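You operate a simulated robot arm through the tools that you are given. There is no shell and no other tool.

Carry out the task below with a simulated robot arm. There is one attempt and no reset: what you move stays moved.

Task
Make up a batch of water and dye in the red bucket.
Fine: fill the yellow-handled jug to 400 ml at the sink tap, empty it in and stand it on the tray by the sink; empty the yellow-rimmed cup of dye in and put it back. Set down upright: jug with the yellow handle, cup with the yellow rim.

The check looks at the end state, three seconds after you hand in, the way a careful person would. Anything else that was tipped, shoved, dropped, spilled or broken makes it a failure.

Robot
A 6-joint arm with a two-finger gripper, fixed in place. Base frame: the origin is on the floor under the middle of its stand, x ahead of it, y to its left, z up; the work surface is at about z = 0.86. Readings come in m, degrees, newtons and seconds.
It reaches about 1.298 m from its shoulder. Its first joint turns from -149.0 to 149.0 degrees. Payload 1.57 kg.
Tool frame: the origin (TCP) lies between the finger pads and is the grasp point; the fingertips stand 0.021 m ahead of it; z points along the fingers, y is the line along which they close. The gripper opens to 0.07 m; its body begins 0.05 m behind the TCP.
Orientation is that of the tool frame in the base frame, as a unit quaternion [w, x, y, z]. With the fingers straight down and closing along the base's y, the tool's x points along the base's -x, its y along +y and its z along -z.

Tools
- The arm moves only by the tool drive_tool. Its argument "rows" is a list of rows, each a list of 7 numbers: the shift along the tool's x, y, z in m, then the turn, a rotation vector about the tool's x, y, z in degrees, then the gripper command, from -1 (fully open) to 1 (shut), values between in proportion. In form: [[tx, ty, tz, ax, ay, az, claw], ...]. A call has 1 to 20 rows; each row is the pose to reach, as a shift and turn from the pose commanded when the call began, along the tool's axes at that moment. Rows are played at 5 a second. More than 0.05 m and 8.6 degrees between two rows, or a gripper value outside its range, and nothing of the call is played. A pose out of reach is approached as far as the arm can. The call stops where the force on the tool passes 90 N (or 10 N more than at its start, if that is more) or the arm is blocked; 0.2 s more then pass. Each finger travels about 0.1037 m/s and halts on what it meets, pressing with about 30 N; the grip force reading is that of the motor and also rises with nothing between the fingers. The clock runs only during rows and for 0.2 s after the last one: add rows that repeat a pose to give the fingers time. The reply holds the time, the measured pose of the TCP, the force on the tool along the base axes, the opening and the grip force, in the units named above and with some noise, with the torque about the TCP (base axes, N m) and any sound that the robot's microphone picked up.
- Cameras (640 x 400 px; columns grow to the right, rows downward): "scene" is fixed at [0.3966, 0.504, 1.6321]; the picture's right is [0.94, -0.35, 0.00], its down [-0.34, -0.90, -0.28] and it looks along [0.10, 0.26, -0.96] (base axes); focal length 293 px, centre (320, 200). "wrist" rides on the gripper at [0.079, 0.004, -0.081] in the tool frame; the picture's right is [-0.05, 1.00, 0.00], its down [-0.67, -0.04, -0.74] and it looks along [-0.74, -0.04, 0.67] (tool axes); focal length 256 px, centre (320, 200). There is no depth. A picture from a camera that has moved, and an enlarged one, comes with that camera's place and axes in the base frame and with its lens. The place of the scene camera against the robot may be out by one fixed shift of up to 0.012 m in any direction.
- capture(camera): a new picture of that camera. It takes no simulated time.
- move_column(by): slides the trunk up (or, below 0, down) by that many m; the arm rides with it, the base frame stays. It gives what a move gives, with no picture.
- enlarge(camera, box): a new picture of the part [left, top, right, bottom] of that camera's present view, enlarged. It takes no simulated time.
- sign_off(): hands the job in; it is judged then, once.

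Places have to be worked out from the pictures, the camera data and where the tool is seen. Open the gripper and draw the arm clear of the work before you hand the job in, unless the task says otherwise.

The tools are called after ">>>" as a command line: name --pt "numbers of a row" for each row, then --argument value for the rest, lists and objects as JSON in quotes. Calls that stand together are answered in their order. drive_tool: Moves the arm, as the interface text tells. Its arguments: {"type":"object","properties":{"rows":{"type":"array"}},"required":["rows"]} The other tools are called the same way: move_column (by) moves the trunk up or down; capture (camera) takes a picture; enlarge (camera, box) takes an enlarged picture of a part of a camera's view; sign_off () hands the job in.

At the start:

```text
time_s: 0.0
eef_pos: [0.2124, 0.6064, 1.2607]
tcp_rot: [0.001, 0.0, 1.0, 0.0]
contact_force: [0.2, -0.8, -0.3]
torque: [0.01, 0.01, 0.02]
finger_gap: 0.0702
finger_force: 0.0
trunk travel left (down, up): [-0.942, 0.028]
```

scene: 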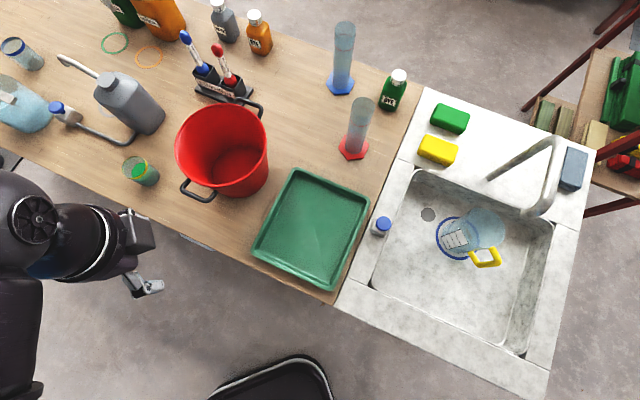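
wrist: 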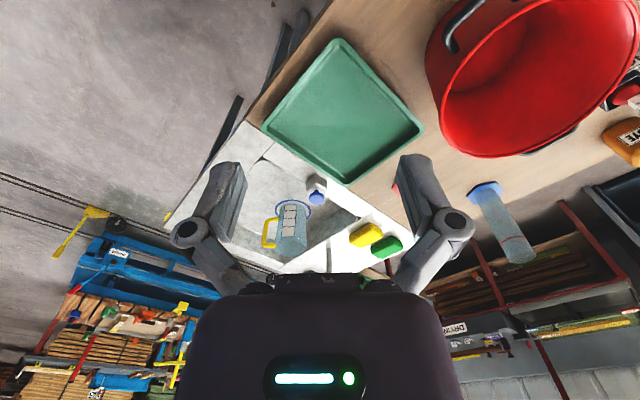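

I start by looking closer at the sink, the jug, the tap and the cup before moving anything.

>>> enlarge --camera "scene" --box '[340, 80, 620, 400]'

>>> enlarge --camera "scene" --box '[0, 0, 280, 300]'

>>> enlarge --camera "wrist" --box '[180, 120, 460, 300]'

>>> enlarge --camera "scene" --box '[410, 160, 560, 290]'

```text
1.25 times, centred on (480, 240) of scene
camera zoom: at [0.3966, 0.504, 1.6321], right [0.94, -0.35, 0.0], down [-0.34, -0.9, -0.28], along [0.1, 0.26, -0.96], focal length 366 px, centre (120, 150)
```

zoom: 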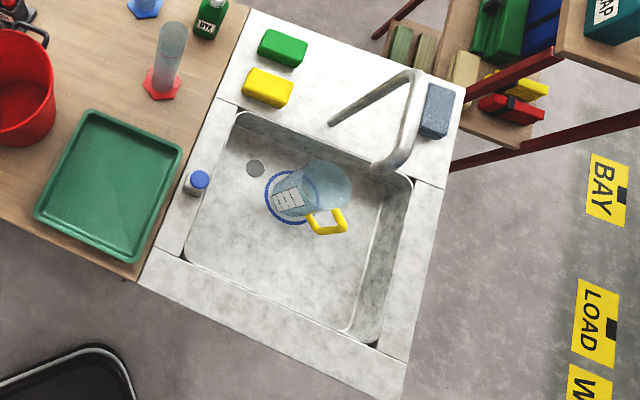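

```text
1.33 times, centred on (140, 150) of scene
camera zoom: at [0.3966, 0.504, 1.6321], right [0.94, -0.35, 0.0], down [-0.34, -0.9, -0.28], along [0.1, 0.26, -0.96], focal length 390 px, centre (560, 267)
```

zoom: 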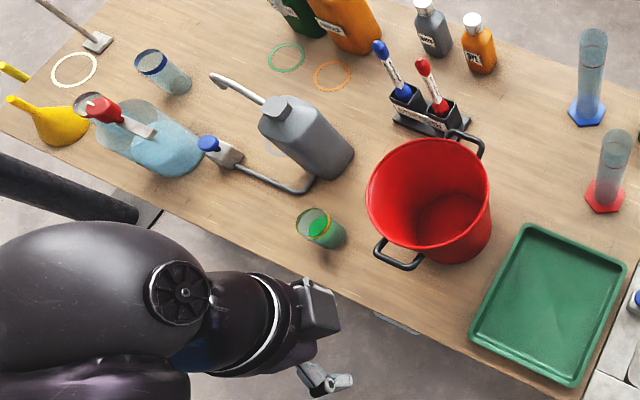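

```text
2.22 times, centred on (320, 210) of wrist
camera zoom: at [0.1346, 0.6109, 1.3421], right [0.05, 1.0, 0.0], down [0.67, -0.04, 0.74], along [0.74, -0.04, -0.67], focal length 569 px, centre (320, 178)
```

zoom: 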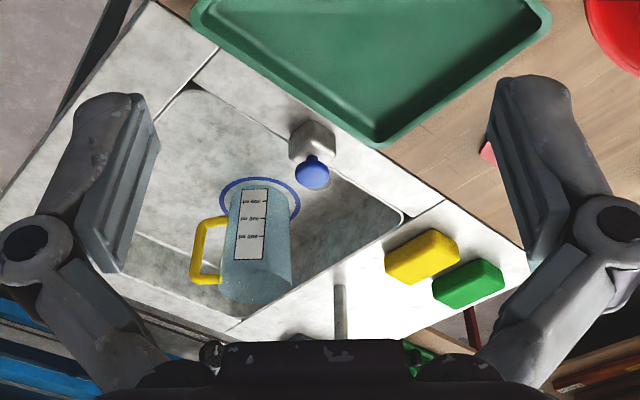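

```text
3.08 times, centred on (485, 225) of scene
camera zoom: at [0.3966, 0.504, 1.6321], right [0.94, -0.35, 0.0], down [-0.34, -0.9, -0.28], along [0.1, 0.26, -0.96], focal length 901 px, centre (-188, 123)
```

zoom: 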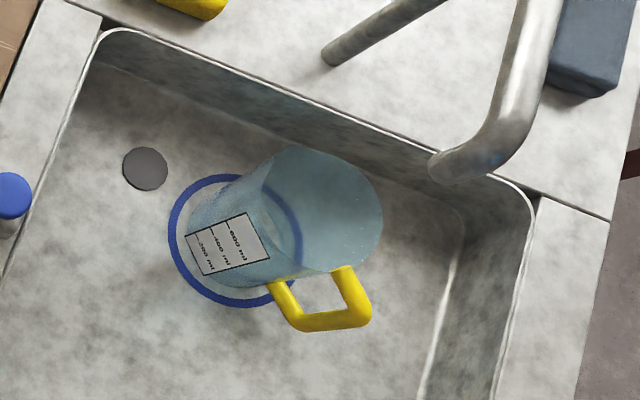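

The jug stands on the blue ring in the sink, apparently under the spout outlet, with its handle toward -y. I enlarge the blue knob, the cup and the jug scale to understand them.

>>> enlarge --camera "wrist" --box '[290, 160, 350, 215]'

>>> enlarge --camera "wrist" --box '[250, 180, 330, 280]'

>>> enlarge --camera "scene" --box '[360, 200, 410, 245]'

>>> enlarge --camera "scene" --box '[100, 130, 200, 210]'

>>> enlarge --camera "scene" --box '[0, 30, 170, 150]'

>>> enlarge --camera "scene" --box '[160, 70, 420, 300]'

```text
7.27 times, centred on (320, 188) of wrist
camera zoom: at [0.1346, 0.6109, 1.3421], right [0.05, 1.0, 0.0], down [0.67, -0.04, 0.74], along [0.74, -0.04, -0.67], focal length 1862 px, centre (320, 291)
```

zoom: 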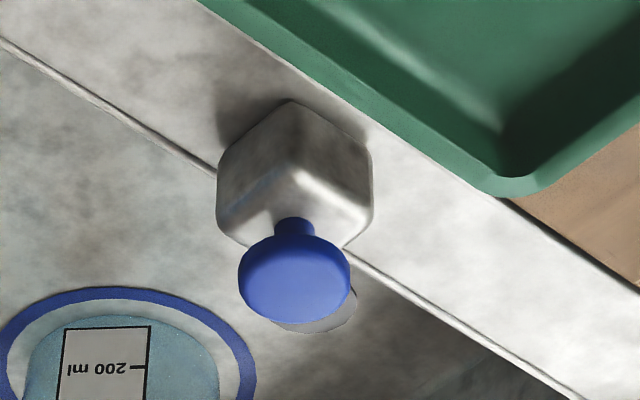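

```text
4.00 times, centred on (290, 230) of wrist
camera zoom: at [0.1346, 0.6109, 1.3421], right [0.05, 1.0, 0.0], down [0.67, -0.04, 0.74], along [0.74, -0.04, -0.67], focal length 1024 px, centre (440, 80)
```

zoom: 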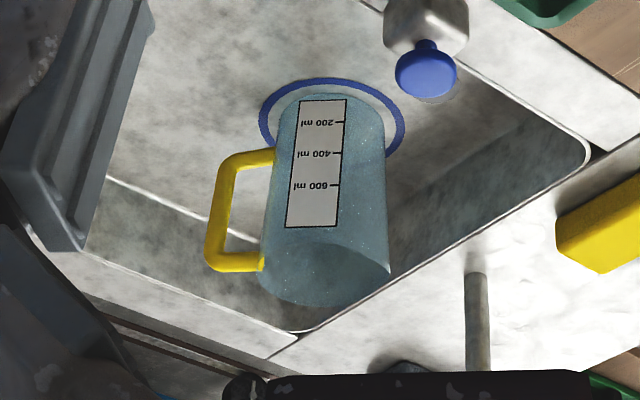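

```text
8.89 times, centred on (385, 222) of scene
camera zoom: at [0.3966, 0.504, 1.6321], right [0.94, -0.35, 0.0], down [-0.34, -0.9, -0.28], along [0.1, 0.26, -0.96], focal length 2602 px, centre (-258, 0)
```

zoom: 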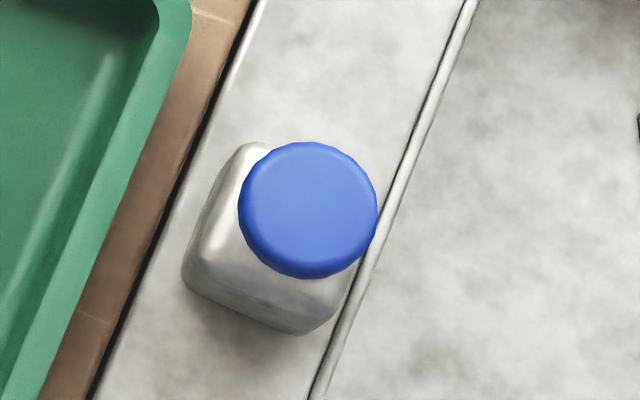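

```text
5.00 times, centred on (150, 170) of scene
camera zoom: at [0.3966, 0.504, 1.6321], right [0.94, -0.35, 0.0], down [-0.34, -0.9, -0.28], along [0.1, 0.26, -0.96], focal length 1464 px, centre (1170, 350)
```

zoom: 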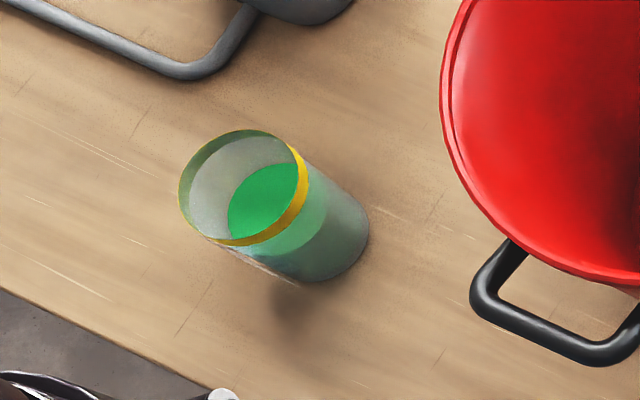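

```text
3.33 times, centred on (85, 90) of scene
camera zoom: at [0.3966, 0.504, 1.6321], right [0.94, -0.35, 0.0], down [-0.34, -0.9, -0.28], along [0.1, 0.26, -0.96], focal length 976 px, centre (1103, 567)
```

zoom: 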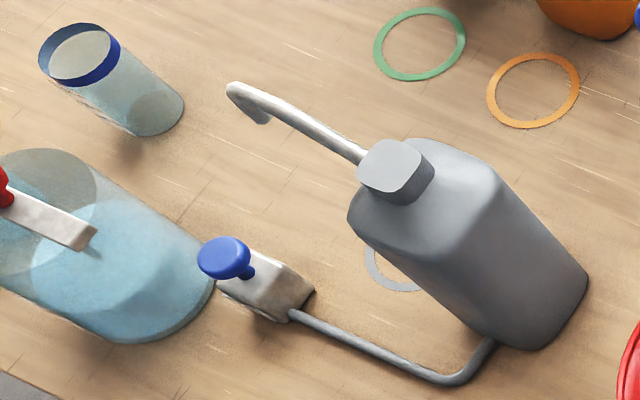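

```text
1.74 times, centred on (290, 185) of scene
camera zoom: at [0.3966, 0.504, 1.6321], right [0.94, -0.35, 0.0], down [-0.34, -0.9, -0.28], along [0.1, 0.26, -0.96], focal length 509 px, centre (372, 226)
```

zoom: 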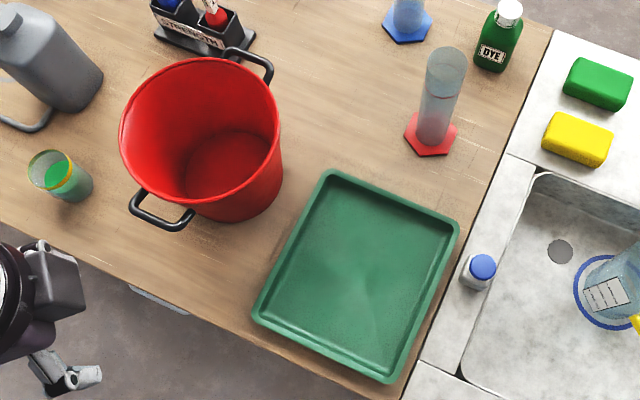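

The knob triangulates to about (0.598, 0.581, 0.916) and the jug to about (0.836, 0.482), standing on the sink floor at z≈0.75 with its rim at ≈0.91. I move above the knob with the fingers closed, staying high, to look again and calibrate.

>>> drive_tool --pt "-0.043 -0.003 0.01 0 0 0 -0.5" --pt "-0.086 -0.006 0.02 0 0 0 0" --pt "-0.129 -0.009 0.04 0 0 0 0.5" --pt "-0.172 -0.012 0.06 0 0 0 1" --pt "-0.215 -0.015 0.08 0 0 0 1" --pt "-0.258 -0.018 0.1 0 0 0 1" --pt "-0.301 -0.021 0.12 0 0 0 1" --pt "-0.344 -0.023 0.14 0 0 0 1" --pt "-0.386 -0.025 0.16 0 0 0 1" --pt "-0.386 -0.025 0.16 0 0 0 1"

>>> capture --camera "scene"

>>> capture --camera "wrist"

```text
time_s: 2.2
eef_pos: [0.6018, 0.5809, 1.2615]
tcp_rot: [0.0, 0.0, 1.0, 0.0]
contact_force: [0.3, -0.4, -0.8]
torque: [-0.02, -0.05, -0.01]
finger_gap: 0.0
finger_force: 28.4
out of reach, approached as far as the arm can: row 1, 2, 3, 4, 5, 6, 7, 8, 9, 10
trunk travel left (down, up): [-0.942, 0.028]
```

```text
taken
```

scene: 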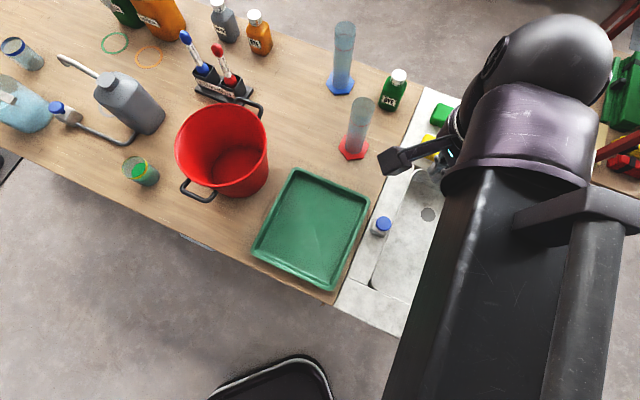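

```text
taken
camera wrist: at [0.5235, 0.5845, 1.3423], right [0.05, 1.0, 0.0], down [0.67, -0.04, 0.75], along [0.74, -0.04, -0.67], focal length 256 px, centre (320, 200)
```

wrist: 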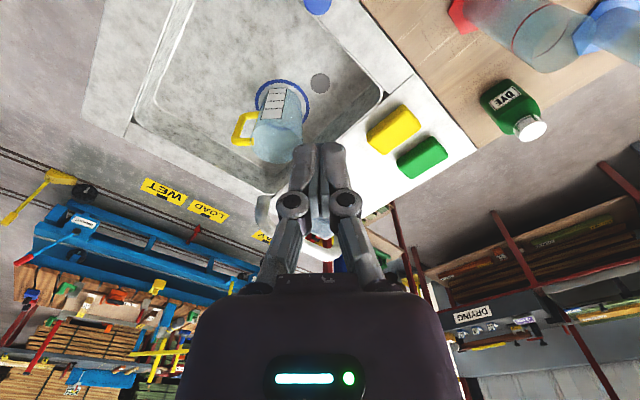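

The arm reached x and y but not the lower z, so height may have to come from the trunk. I test whether the arm itself can move up a little.

>>> drive_tool --pt "0 0 -0.03 0 0 0 1" --pt "0 0 -0.03 0 0 0 1"

>>> move_column --by -0.05

```text
time_s: 2.8
eef_pos: [0.6023, 0.5811, 1.2607]
tcp_rot: [0.0, 0.0, 1.0, 0.0]
contact_force: [0.0, 0.4, 0.0]
torque: [-0.02, 0.0, -0.01]
finger_gap: 0.0001
finger_force: 28.7
out of reach, approached as far as the arm can: row 1, 2
trunk travel left (down, up): [-0.942, 0.028]
```

```text
time_s: 3.7
eef_pos: [0.6028, 0.5815, 1.2116]
tcp_rot: [0.0, 0.0, 1.0, 0.0]
contact_force: [-0.3, -0.2, 0.1]
torque: [0.0, 0.01, -0.01]
finger_gap: 0.0
finger_force: 28.4
trunk travel left (down, up): [-0.892, 0.078]
```

Only the trunk changes height, so the arm moves in a plane with a wrist. The wrist view puts the knob at about (0.600, 0.578), right under the gripper, so I lower the trunk to just above the knob and look.

>>> move_column --by -0.2

>>> capture --camera "scene"

>>> capture --camera "wrist"

```text
time_s: 5.9
eef_pos: [0.6014, 0.5817, 1.0102]
tcp_rot: [0.0, 0.0, 1.0, 0.0]
contact_force: [-0.7, -0.1, -0.2]
torque: [0.02, 0.01, 0.02]
finger_gap: 0.0002
finger_force: 28.2
trunk travel left (down, up): [-0.692, 0.278]
```

```text
taken
```

scene: 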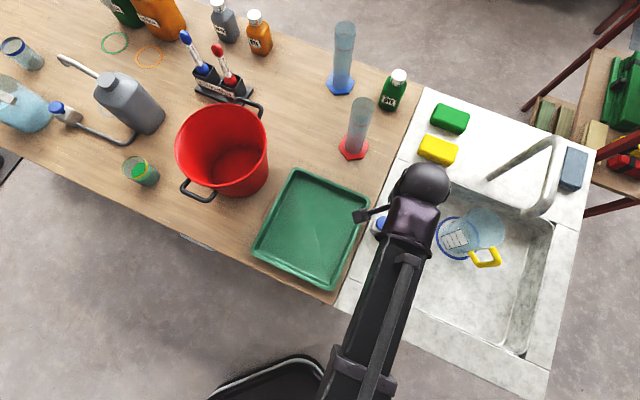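

```text
taken
camera wrist: at [0.5235, 0.5847, 1.0922], right [0.05, 1.0, 0.0], down [0.67, -0.04, 0.74], along [0.74, -0.04, -0.67], focal length 256 px, centre (320, 200)
```

wrist: 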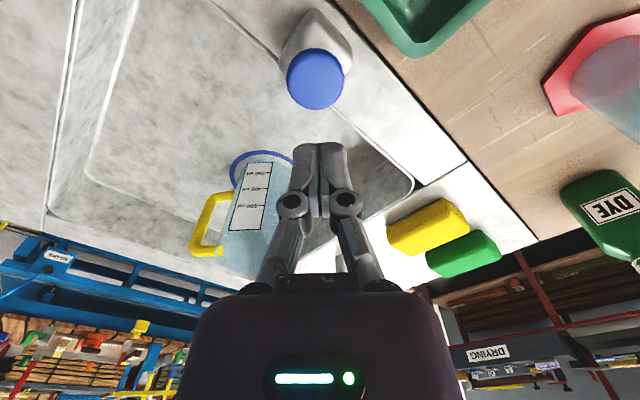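

The gripper hangs just above the knob, which I place at (0.596, 0.578) with its top near z 0.92. I nudge over its centre and lower the trunk in small steps toward contact.

>>> drive_tool --pt "0.005 -0.003 0 0 0 0 1" --pt "0.005 -0.003 0 0 0 0 1"

>>> move_column --by -0.055

>>> enlarge --camera "scene" --box '[340, 180, 440, 260]'

>>> capture --camera "wrist"

```text
time_s: 6.5
eef_pos: [0.5969, 0.5786, 1.0104]
tcp_rot: [0.0, 0.0, 1.0, 0.001]
contact_force: [0.1, -0.4, -0.4]
torque: [0.01, 0.01, 0.0]
finger_gap: 0.0
finger_force: 28.6
trunk travel left (down, up): [-0.692, 0.278]
```

```text
time_s: 7.5
eef_pos: [0.5971, 0.5777, 0.9552]
tcp_rot: [0.0, -0.001, 1.0, 0.0]
contact_force: [-0.6, -0.6, 0.5]
torque: [0.0, -0.02, 0.02]
finger_gap: 0.0
finger_force: 28.8
trunk travel left (down, up): [-0.637, 0.333]
```

```text
5.00 times, centred on (390, 220) of scene
camera zoom: at [0.3966, 0.504, 1.6321], right [0.94, -0.35, 0.0], down [-0.34, -0.9, -0.28], along [0.1, 0.26, -0.96], focal length 1464 px, centre (-30, 100)
```

zoom: 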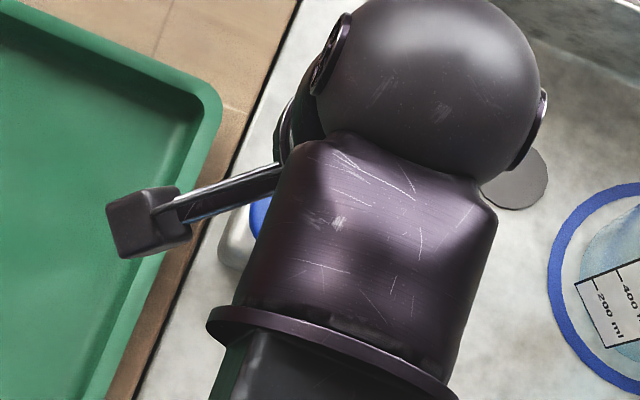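

```text
taken
camera wrist: at [0.5184, 0.5814, 1.0372], right [0.05, 1.0, 0.0], down [0.67, -0.04, 0.74], along [0.74, -0.04, -0.67], focal length 256 px, centre (320, 200)
```

wrist: 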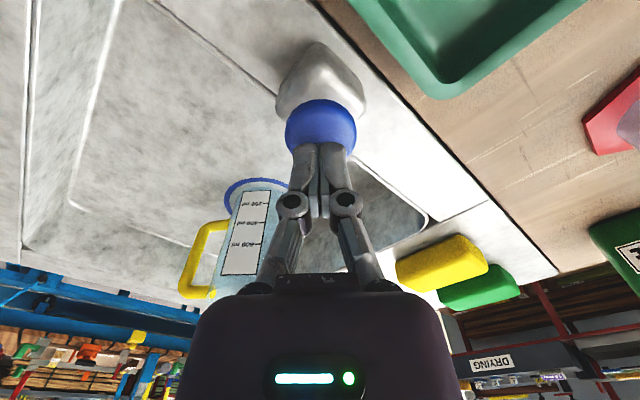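

The fingertips (z≈0.934) hover just over the knob. I lower a centimetre and watch the force.

>>> move_column --by -0.01

```text
time_s: 8.0
eef_pos: [0.5974, 0.5783, 0.9465]
tcp_rot: [0.0, -0.001, 1.0, 0.0]
contact_force: [-0.6, 0.6, 1.5]
torque: [-0.02, 0.04, 0.0]
finger_gap: 0.0063
finger_force: 28.5
trunk travel left (down, up): [-0.627, 0.343]
```

Contact begins (1.5 N), and the finger gap opened slightly. I check with pictures before pressing further.

>>> enlarge --camera "wrist" --box '[240, 60, 400, 220]'

>>> enlarge --camera "scene" --box '[410, 160, 560, 290]'

```text
2.50 times, centred on (320, 140) of wrist
camera zoom: at [0.5184, 0.5815, 1.0271], right [0.05, 1.0, 0.0], down [0.67, -0.04, 0.75], along [0.74, -0.04, -0.67], focal length 640 px, centre (320, 350)
```

zoom: 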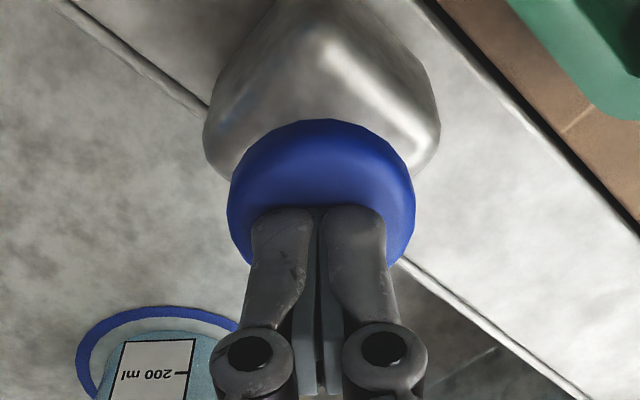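

```text
3.08 times, centred on (485, 225) of scene
camera zoom: at [0.3966, 0.504, 1.6321], right [0.94, -0.35, 0.0], down [-0.34, -0.9, -0.28], along [0.1, 0.26, -0.96], focal length 901 px, centre (-188, 123)
```

zoom: 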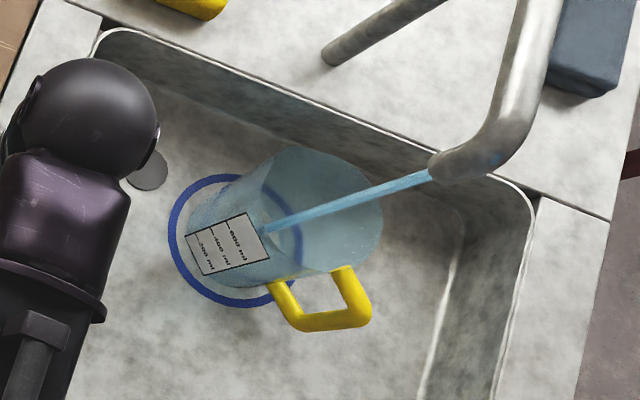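

Water is running into the jug with the knob lightly pressed. I hold for a short while and read the level.

>>> drive_tool --pt "0 0 0 0 0 0 1" --pt "0 0 0 0 0 0 1" --pt "0 0 0 0 0 0 1"

>>> enlarge --camera "scene" --box '[430, 190, 510, 270]'

>>> enlarge --camera "wrist" --box '[160, 150, 320, 300]'

```text
time_s: 8.8
eef_pos: [0.5958, 0.5788, 0.9464]
tcp_rot: [0.0, 0.001, 1.0, 0.0]
contact_force: [0.0, 0.4, 0.8]
torque: [-0.03, -0.01, -0.01]
finger_gap: 0.0061
finger_force: 29.1
trunk travel left (down, up): [-0.627, 0.343]
```

```text
5.00 times, centred on (470, 230) of scene
camera zoom: at [0.3966, 0.504, 1.6321], right [0.94, -0.35, 0.0], down [-0.34, -0.9, -0.28], along [0.1, 0.26, -0.96], focal length 1464 px, centre (-430, 50)
```

zoom: 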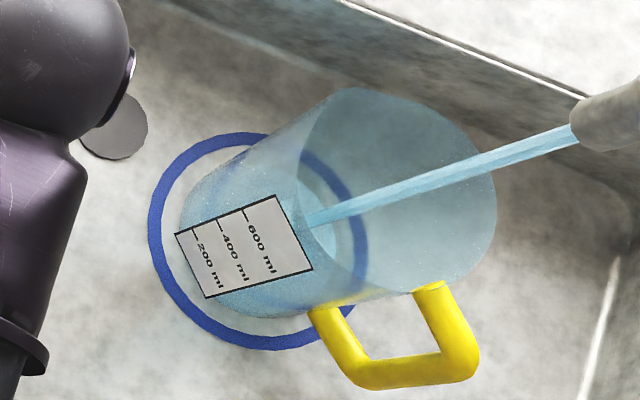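

```text
2.67 times, centred on (240, 225) of wrist
camera zoom: at [0.5184, 0.5815, 1.0271], right [0.05, 1.0, 0.0], down [0.67, -0.04, 0.74], along [0.74, -0.04, -0.67], focal length 683 px, centre (533, 133)
```

zoom: 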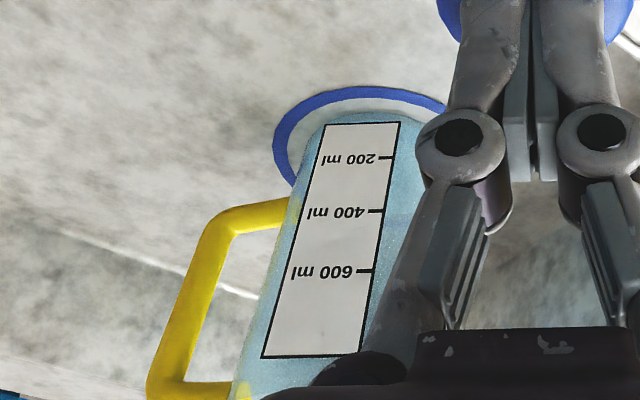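

The level is hard to read with the fingers in the way. I release the knob to see whether the flow stops and to learn how the button behaves.

>>> move_column --by 0.02

>>> enlarge --camera "scene" --box '[430, 190, 510, 270]'

>>> drive_tool --pt "0 0 0 0 0 -8 1" --pt "0 0 0 0 0 -16 1" --pt "0 0 0 0 0 -20 1" --pt "0 0 0 0 0 -20 1"

>>> capture --camera "wrist"

>>> capture --camera "scene"

```text
time_s: 9.5
eef_pos: [0.5961, 0.5783, 0.9657]
tcp_rot: [0.0, 0.0, 1.0, 0.0]
contact_force: [-0.1, 0.1, 0.6]
torque: [0.02, -0.02, 0.01]
finger_gap: 0.0
finger_force: 27.9
trunk travel left (down, up): [-0.647, 0.323]
```

```text
5.00 times, centred on (470, 230) of scene
camera zoom: at [0.3966, 0.504, 1.6321], right [0.94, -0.35, 0.0], down [-0.34, -0.9, -0.28], along [0.1, 0.26, -0.96], focal length 1464 px, centre (-430, 50)
```

zoom: 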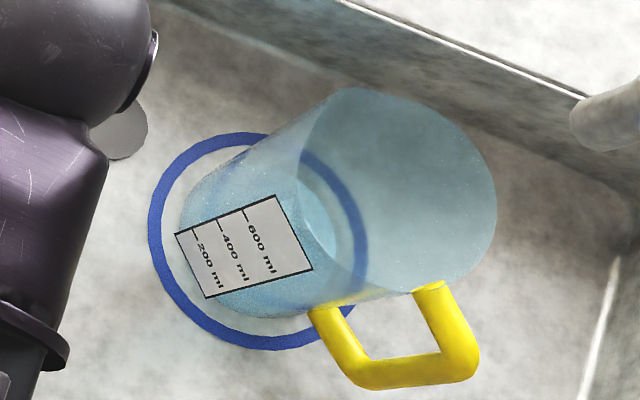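

```text
time_s: 10.5
eef_pos: [0.5969, 0.5763, 0.9653]
tcp_rot: [0.001, -0.174, 0.985, 0.0]
contact_force: [-0.3, -0.6, -1.2]
torque: [-0.01, -0.01, 0.0]
finger_gap: 0.0
finger_force: 28.3
trunk travel left (down, up): [-0.647, 0.323]
```

```text
taken
camera wrist: at [0.5218, 0.5537, 1.0471], right [-0.29, 0.96, 0.0], down [0.64, 0.2, 0.74], along [0.71, 0.22, -0.67], focal length 256 px, centre (320, 200)
```

wrist: 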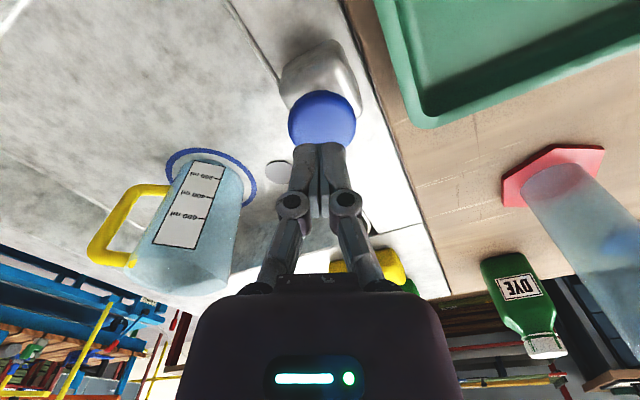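

```text
taken
```

scene: 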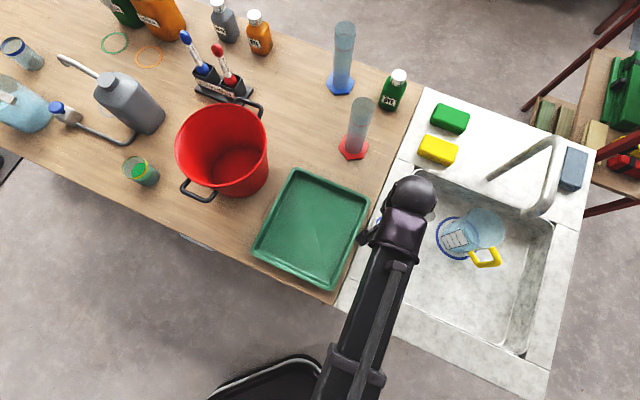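

Releasing the knob stops the flow, and the yawed wrist camera now sees the whole jug. I zoom in to read the level.

>>> enlarge --camera "wrist" --box '[130, 140, 270, 300]'

>>> enlarge --camera "wrist" --box '[160, 150, 260, 215]'

```text
2.50 times, centred on (200, 220) of wrist
camera zoom: at [0.5218, 0.5537, 1.0471], right [-0.29, 0.96, 0.0], down [0.64, 0.2, 0.74], along [0.71, 0.22, -0.67], focal length 640 px, centre (620, 150)
```

zoom: 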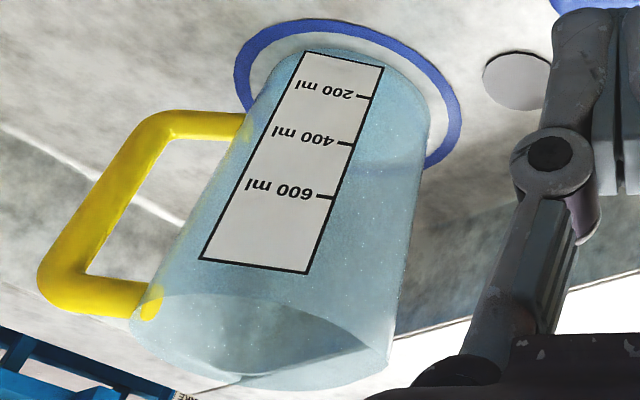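

```text
6.15 times, centred on (210, 182) of wrist
camera zoom: at [0.5218, 0.5537, 1.0471], right [-0.29, 0.96, 0.0], down [0.64, 0.2, 0.74], along [0.71, 0.22, -0.67], focal length 1575 px, centre (997, 308)
```

zoom: 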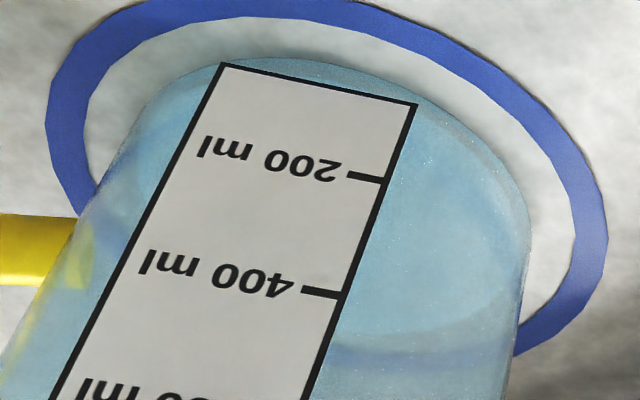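

The level is still very low. I press again for about a second and compare the same view.

>>> move_column --by -0.02

>>> drive_tool --pt "0 0 0 0 0 0 1" --pt "0 0 0 0 0 0 1" --pt "0 0 0 0 0 0 1" --pt "0 0 0 0 0 0 1" --pt "0 0 0 0 0 0 1"

>>> enlarge --camera "wrist" --box '[130, 140, 270, 300]'

>>> enlarge --camera "wrist" --box '[160, 150, 260, 215]'

>>> enlarge --camera "scene" --box '[430, 190, 510, 270]'

```text
time_s: 11.2
eef_pos: [0.5975, 0.577, 0.9464]
tcp_rot: [0.0, -0.174, 0.985, 0.0]
contact_force: [0.5, 0.2, 1.9]
torque: [0.03, 0.03, 0.0]
finger_gap: 0.0061
finger_force: 28.4
trunk travel left (down, up): [-0.627, 0.343]
```

```text
time_s: 12.4
eef_pos: [0.5977, 0.5778, 0.9455]
tcp_rot: [0.0, -0.173, 0.985, -0.001]
contact_force: [0.4, 0.3, 1.1]
torque: [0.01, 0.01, -0.03]
finger_gap: 0.0059
finger_force: 28.5
trunk travel left (down, up): [-0.627, 0.343]
```

```text
2.50 times, centred on (200, 220) of wrist
camera zoom: at [0.5217, 0.5537, 1.0271], right [-0.29, 0.96, 0.0], down [0.64, 0.19, 0.74], along [0.71, 0.22, -0.67], focal length 640 px, centre (620, 150)
```

zoom: 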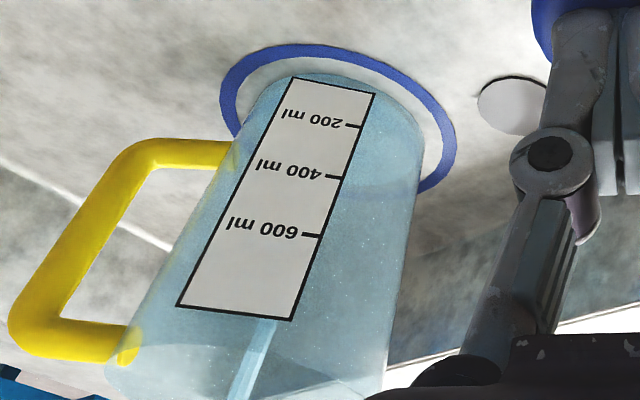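

```text
6.15 times, centred on (210, 182) of wrist
camera zoom: at [0.5217, 0.5537, 1.0271], right [-0.29, 0.96, 0.0], down [0.64, 0.19, 0.74], along [0.71, 0.22, -0.67], focal length 1575 px, centre (997, 308)
```

zoom: 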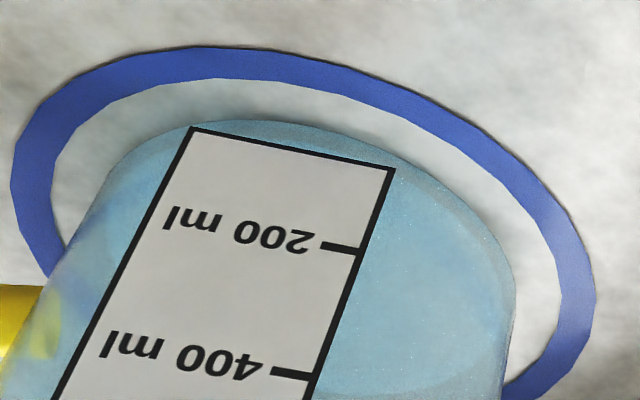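

```text
5.00 times, centred on (470, 230) of scene
camera zoom: at [0.3966, 0.504, 1.6321], right [0.94, -0.35, 0.0], down [-0.34, -0.9, -0.28], along [0.1, 0.26, -0.96], focal length 1464 px, centre (-430, 50)
```

zoom: 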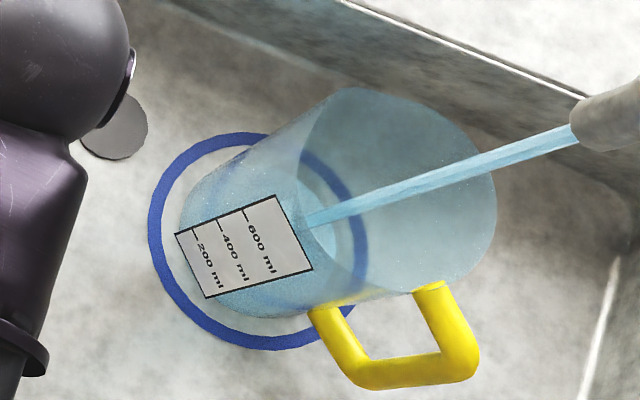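

The level has hardly risen, so the flow is slow. I keep holding for four more seconds and look again.

>>> drive_tool --pt "0 0 0 0 0 0 1" --pt "0 0 0 0 0 0 1" --pt "0 0 0 0 0 0 1" --pt "0 0 0 0 0 0 1" --pt "0 0 0 0 0 0 1" --pt "0 0 0 0 0 0 1" --pt "0 0 0 0 0 0 1" --pt "0 0 0 0 0 0 1" --pt "0 0 0 0 0 0 1" --pt "0 0 0 0 0 0 1" --pt "0 0 0 0 0 0 1" --pt "0 0 0 0 0 0 1" --pt "0 0 0 0 0 0 1" --pt "0 0 0 0 0 0 1" --pt "0 0 0 0 0 0 1"

>>> enlarge --camera "wrist" --box '[130, 140, 270, 300]'

>>> enlarge --camera "wrist" --box '[160, 150, 260, 215]'

>>> enlarge --camera "scene" --box '[430, 190, 510, 270]'

```text
time_s: 15.6
eef_pos: [0.5969, 0.5777, 0.9458]
tcp_rot: [0.0, -0.174, 0.985, 0.0]
contact_force: [0.7, -0.6, 0.7]
torque: [0.0, 0.02, -0.02]
finger_gap: 0.006
finger_force: 28.3
trunk travel left (down, up): [-0.627, 0.343]
```

```text
2.50 times, centred on (200, 220) of wrist
camera zoom: at [0.5217, 0.5537, 1.0272], right [-0.29, 0.96, 0.0], down [0.64, 0.19, 0.74], along [0.71, 0.22, -0.67], focal length 640 px, centre (620, 150)
```

zoom: 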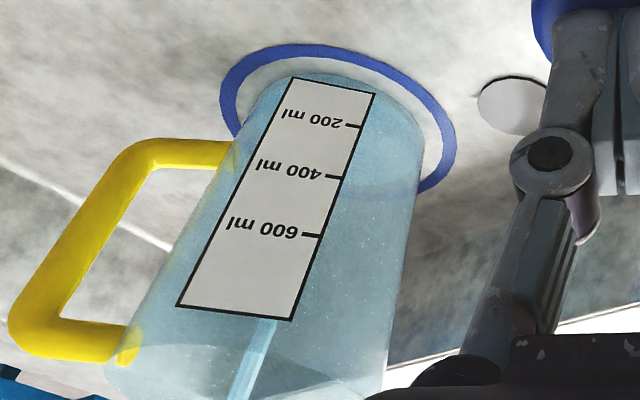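

```text
6.15 times, centred on (210, 182) of wrist
camera zoom: at [0.5217, 0.5537, 1.0272], right [-0.29, 0.96, 0.0], down [0.64, 0.19, 0.74], along [0.71, 0.22, -0.67], focal length 1575 px, centre (997, 308)
```

zoom: 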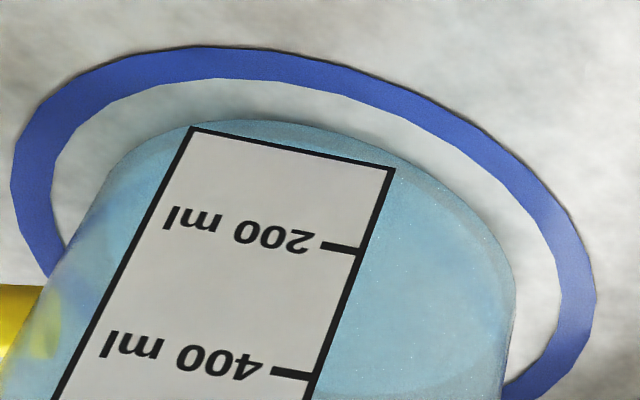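

```text
5.00 times, centred on (470, 230) of scene
camera zoom: at [0.3966, 0.504, 1.6321], right [0.94, -0.35, 0.0], down [-0.34, -0.9, -0.28], along [0.1, 0.26, -0.96], focal length 1464 px, centre (-430, 50)
```

zoom: 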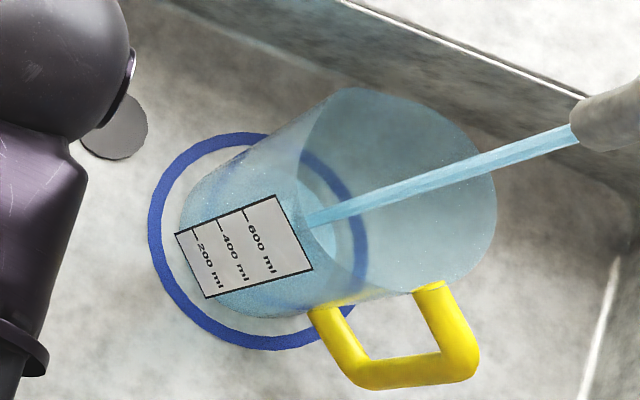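

The views before and after look almost the same, so I need to know whether water is collecting at all. I zoom in much closer on the jug's bottom and the stream end from both cameras.

>>> enlarge --camera "scene" --box '[436, 206, 496, 244]'

>>> enlarge --camera "wrist" --box '[190, 160, 250, 200]'

>>> enlarge --camera "scene" --box '[420, 150, 580, 260]'

>>> enlarge --camera "wrist" --box '[100, 220, 280, 320]'

```text
10.53 times, centred on (466, 225) of scene
camera zoom: at [0.3966, 0.504, 1.6321], right [0.94, -0.35, 0.0], down [-0.34, -0.9, -0.28], along [0.1, 0.26, -0.96], focal length 3082 px, centre (-1217, -63)
```

zoom: 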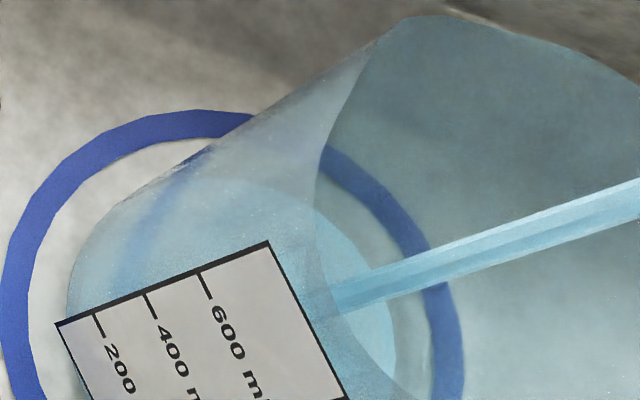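

```text
10.00 times, centred on (220, 180) of wrist
camera zoom: at [0.5217, 0.5537, 1.0272], right [-0.29, 0.96, 0.0], down [0.64, 0.19, 0.74], along [0.71, 0.22, -0.67], focal length 2560 px, centre (1320, 400)
```

zoom: 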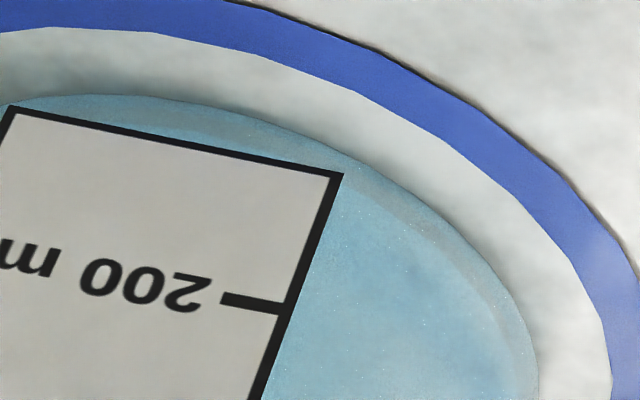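

```text
3.64 times, centred on (500, 205) of scene
camera zoom: at [0.3966, 0.504, 1.6321], right [0.94, -0.35, 0.0], down [-0.34, -0.9, -0.28], along [0.1, 0.26, -0.96], focal length 1064 px, centre (-334, 182)
```

zoom: 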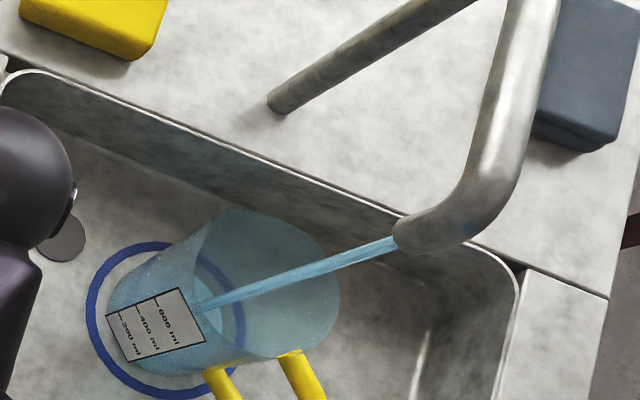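

```text
3.56 times, centred on (190, 270) of wrist
camera zoom: at [0.5217, 0.5537, 1.0272], right [-0.29, 0.96, 0.0], down [0.64, 0.19, 0.74], along [0.71, 0.22, -0.67], focal length 910 px, centre (782, -49)
```

zoom: 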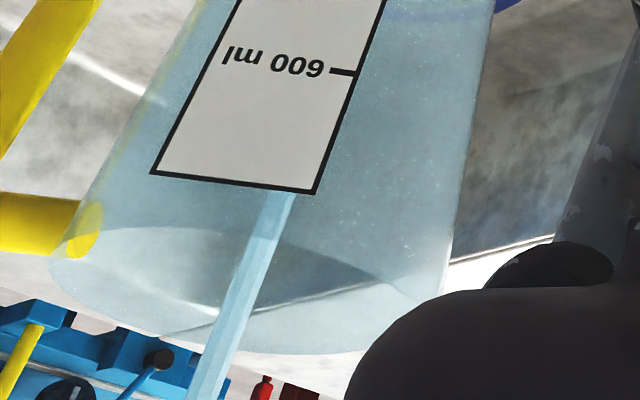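

Water is a thin layer at most and unchanged over 3 s; maybe flow depends on how far the knob is pressed. I press 4 mm deeper and hold a second, then compare the same close-up.

>>> move_column --by -0.004

>>> drive_tool --pt "0 0 0 0 0 0 1" --pt "0 0 0 0 0 0 1" --pt "0 0 0 0 0 0 1"

>>> enlarge --camera "scene" --box '[436, 206, 496, 244]'

>>> enlarge --camera "wrist" --box '[160, 150, 260, 215]'

```text
time_s: 16.1
eef_pos: [0.5974, 0.5784, 0.9413]
tcp_rot: [0.001, -0.174, 0.985, 0.0]
contact_force: [0.4, -0.7, 2.9]
torque: [-0.01, 0.01, 0.0]
finger_gap: 0.006
finger_force: 28.3
trunk travel left (down, up): [-0.623, 0.347]
heard: click
```

```text
time_s: 16.9
eef_pos: [0.5964, 0.5774, 0.942]
tcp_rot: [0.001, -0.173, 0.985, 0.0]
contact_force: [-0.4, -0.1, 2.5]
torque: [-0.03, -0.01, 0.02]
finger_gap: 0.006
finger_force: 28.7
trunk travel left (down, up): [-0.623, 0.347]
```

```text
10.53 times, centred on (466, 225) of scene
camera zoom: at [0.3966, 0.504, 1.6321], right [0.94, -0.35, 0.0], down [-0.34, -0.9, -0.28], along [0.1, 0.26, -0.96], focal length 3082 px, centre (-1217, -63)
```

zoom: 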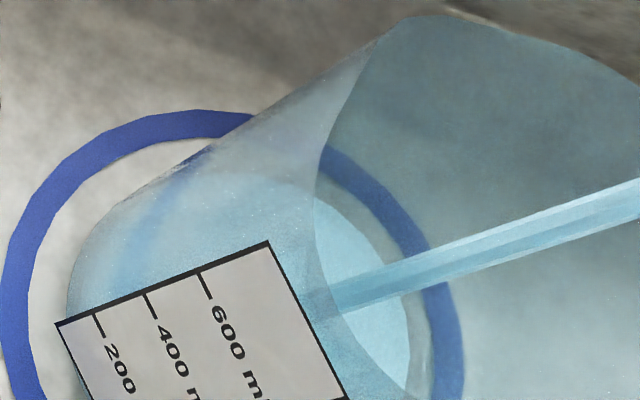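

```text
6.15 times, centred on (210, 182) of wrist
camera zoom: at [0.5216, 0.5537, 1.0232], right [-0.29, 0.96, 0.0], down [0.64, 0.19, 0.74], along [0.71, 0.22, -0.67], focal length 1575 px, centre (997, 308)
```

zoom: 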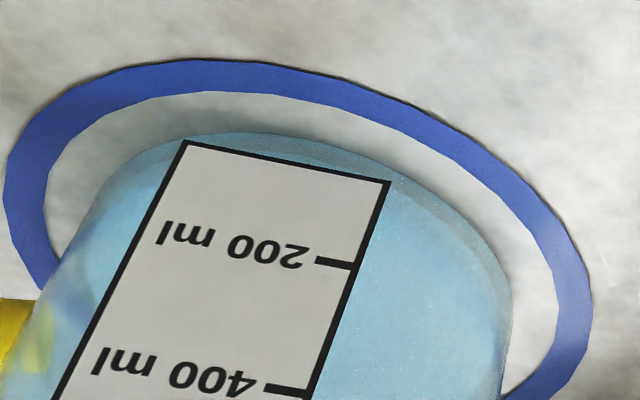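

A click sounded and now the surface is clearly rising (roughly 45 ml in the last second). The 400 ml line lies near z≈0.825, so I hold two more seconds to measure the rate.

>>> drive_tool --pt "0 0 0 0 0 0 1" --pt "0 0 0 0 0 0 1" --pt "0 0 0 0 0 0 1" --pt "0 0 0 0 0 0 1" --pt "0 0 0 0 0 0 1" --pt "0 0 0 0 0 0 1" --pt "0 0 0 0 0 0 1" --pt "0 0 0 0 0 0 1" --pt "0 0 0 0 0 0 1"

>>> enlarge --camera "scene" --box '[436, 206, 496, 244]'

>>> enlarge --camera "wrist" --box '[140, 150, 260, 260]'

```text
time_s: 18.9
eef_pos: [0.5969, 0.5782, 0.9424]
tcp_rot: [0.0, -0.173, 0.985, 0.001]
contact_force: [0.1, 0.4, 2.5]
torque: [-0.02, 0.0, -0.01]
finger_gap: 0.0058
finger_force: 29.1
trunk travel left (down, up): [-0.623, 0.347]
```

```text
10.53 times, centred on (466, 225) of scene
camera zoom: at [0.3966, 0.504, 1.6321], right [0.94, -0.35, 0.0], down [-0.34, -0.9, -0.28], along [0.1, 0.26, -0.96], focal length 3082 px, centre (-1217, -63)
```

zoom: 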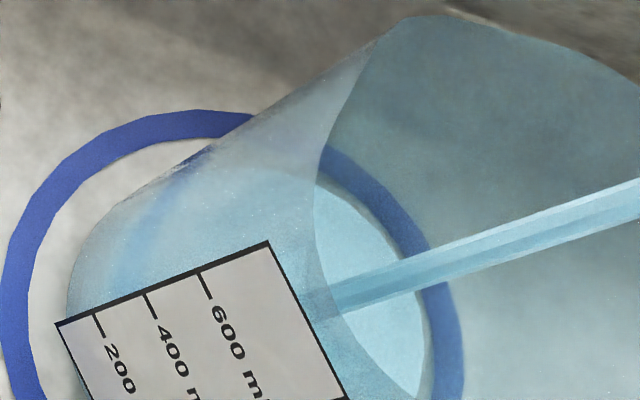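

```text
3.64 times, centred on (200, 205) of wrist
camera zoom: at [0.5216, 0.5537, 1.0232], right [-0.29, 0.96, 0.0], down [0.64, 0.19, 0.75], along [0.71, 0.22, -0.67], focal length 931 px, centre (756, 182)
```

zoom: 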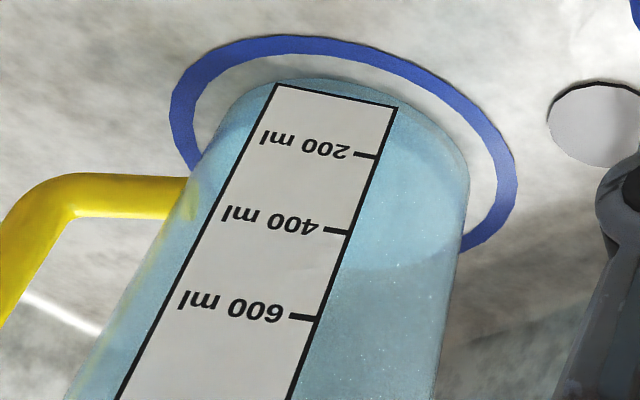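

The level is now near z≈0.78 (about 150 ml), rising about 35 ml/s. I test releasing now so I know how to stop the flow cleanly.

>>> move_column --by 0.014

>>> enlarge --camera "scene" --box '[420, 150, 580, 260]'

>>> enlarge --camera "scene" --box '[436, 206, 496, 244]'

```text
time_s: 19.5
eef_pos: [0.5972, 0.5778, 0.9556]
tcp_rot: [0.0, -0.174, 0.985, 0.0]
contact_force: [-0.1, -0.9, 0.4]
torque: [0.03, 0.0, 0.01]
finger_gap: 0.0
finger_force: 28.7
trunk travel left (down, up): [-0.637, 0.333]
```

```text
3.64 times, centred on (500, 205) of scene
camera zoom: at [0.3966, 0.504, 1.6321], right [0.94, -0.35, 0.0], down [-0.34, -0.9, -0.28], along [0.1, 0.26, -0.96], focal length 1064 px, centre (-334, 182)
```

zoom: 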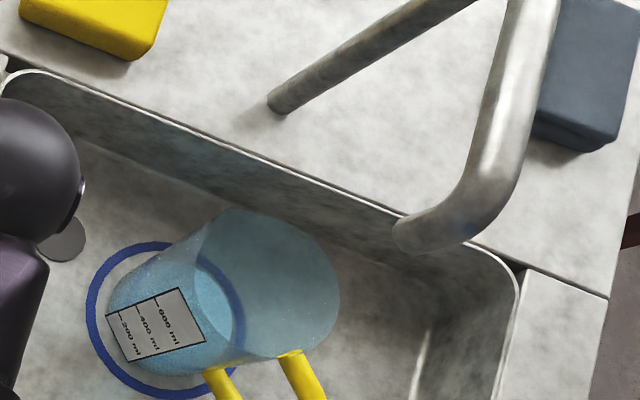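

```text
10.53 times, centred on (466, 225) of scene
camera zoom: at [0.3966, 0.504, 1.6321], right [0.94, -0.35, 0.0], down [-0.34, -0.9, -0.28], along [0.1, 0.26, -0.96], focal length 3082 px, centre (-1217, -63)
```

zoom: 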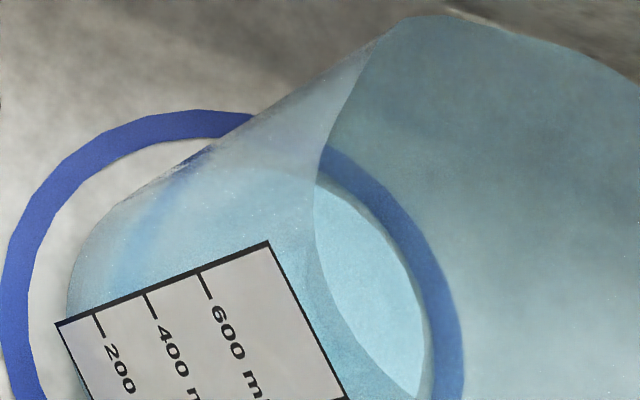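

The flow stops on release, so it is a hold-to-run button. I press again to the same depth and hold about five seconds.

>>> move_column --by -0.014

>>> drive_tool --pt "0 0 0 0 0 0 1" --pt "0 0 0 0 0 0 1" --pt "0 0 0 0 0 0 1" --pt "0 0 0 0 0 0 1" --pt "0 0 0 0 0 0 1" --pt "0 0 0 0 0 0 1" --pt "0 0 0 0 0 0 1" --pt "0 0 0 0 0 0 1" --pt "0 0 0 0 0 0 1" --pt "0 0 0 0 0 0 1" --pt "0 0 0 0 0 0 1" --pt "0 0 0 0 0 0 1" --pt "0 0 0 0 0 0 1" --pt "0 0 0 0 0 0 1" --pt "0 0 0 0 0 0 1" --pt "0 0 0 0 0 0 1" --pt "0 0 0 0 0 0 1" --pt "0 0 0 0 0 0 1"

>>> enlarge --camera "scene" --box '[436, 206, 496, 244]'

>>> enlarge --camera "wrist" --box '[140, 150, 260, 260]'

```text
time_s: 20.1
eef_pos: [0.5966, 0.5771, 0.9423]
tcp_rot: [0.0, -0.174, 0.985, 0.0]
contact_force: [-0.3, 1.8, 2.2]
torque: [0.03, 0.02, 0.01]
finger_gap: 0.0059
finger_force: 28.1
trunk travel left (down, up): [-0.623, 0.347]
heard: click
```

```text
time_s: 23.9
eef_pos: [0.5965, 0.5778, 0.9427]
tcp_rot: [0.0, -0.174, 0.985, 0.0]
contact_force: [0.0, 0.7, 2.7]
torque: [0.0, -0.01, -0.01]
finger_gap: 0.0063
finger_force: 28.6
trunk travel left (down, up): [-0.623, 0.347]
```

```text
10.53 times, centred on (466, 225) of scene
camera zoom: at [0.3966, 0.504, 1.6321], right [0.94, -0.35, 0.0], down [-0.34, -0.9, -0.28], along [0.1, 0.26, -0.96], focal length 3082 px, centre (-1217, -63)
```

zoom: 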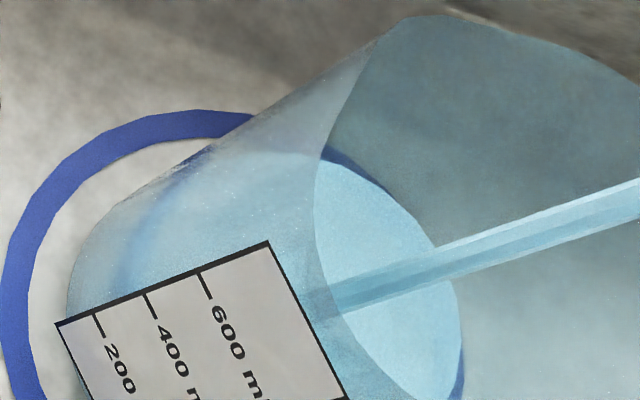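

```text
3.64 times, centred on (200, 205) of wrist
camera zoom: at [0.5216, 0.5536, 1.0232], right [-0.29, 0.96, 0.0], down [0.64, 0.19, 0.75], along [0.71, 0.22, -0.67], focal length 931 px, centre (756, 182)
```

zoom: 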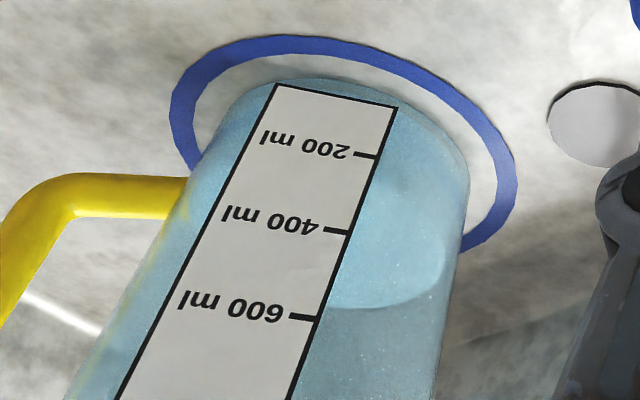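

The level is around 250–275 ml by geometry. To read it directly against the ticks, I zoom into the strip just right of the scale.

>>> enlarge --camera "wrist" --box '[200, 175, 248, 235]'

>>> enlarge --camera "scene" --box '[440, 215, 480, 255]'

```text
6.67 times, centred on (224, 205) of wrist
camera zoom: at [0.5216, 0.5536, 1.0232], right [-0.29, 0.96, 0.0], down [0.64, 0.19, 0.75], along [0.71, 0.22, -0.67], focal length 1707 px, centre (960, 167)
```

zoom: 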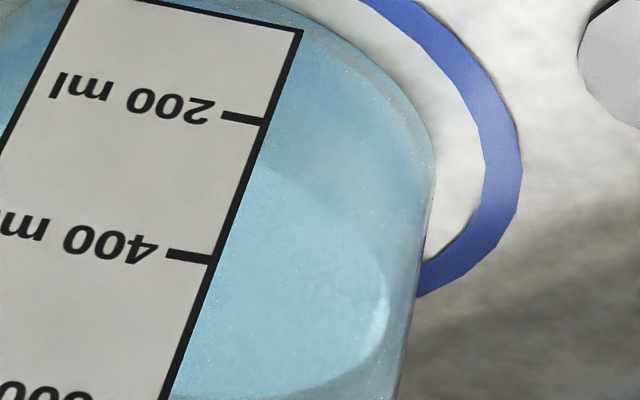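

```text
10.00 times, centred on (460, 235) of scene
camera zoom: at [0.3966, 0.504, 1.6321], right [0.94, -0.35, 0.0], down [-0.34, -0.9, -0.28], along [0.1, 0.26, -0.96], focal length 2927 px, centre (-1080, -150)
```

zoom: 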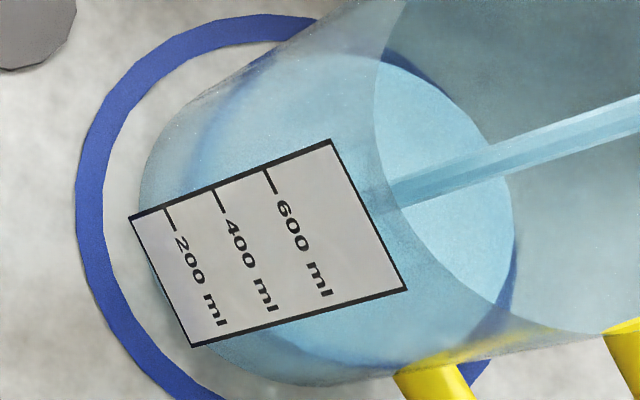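

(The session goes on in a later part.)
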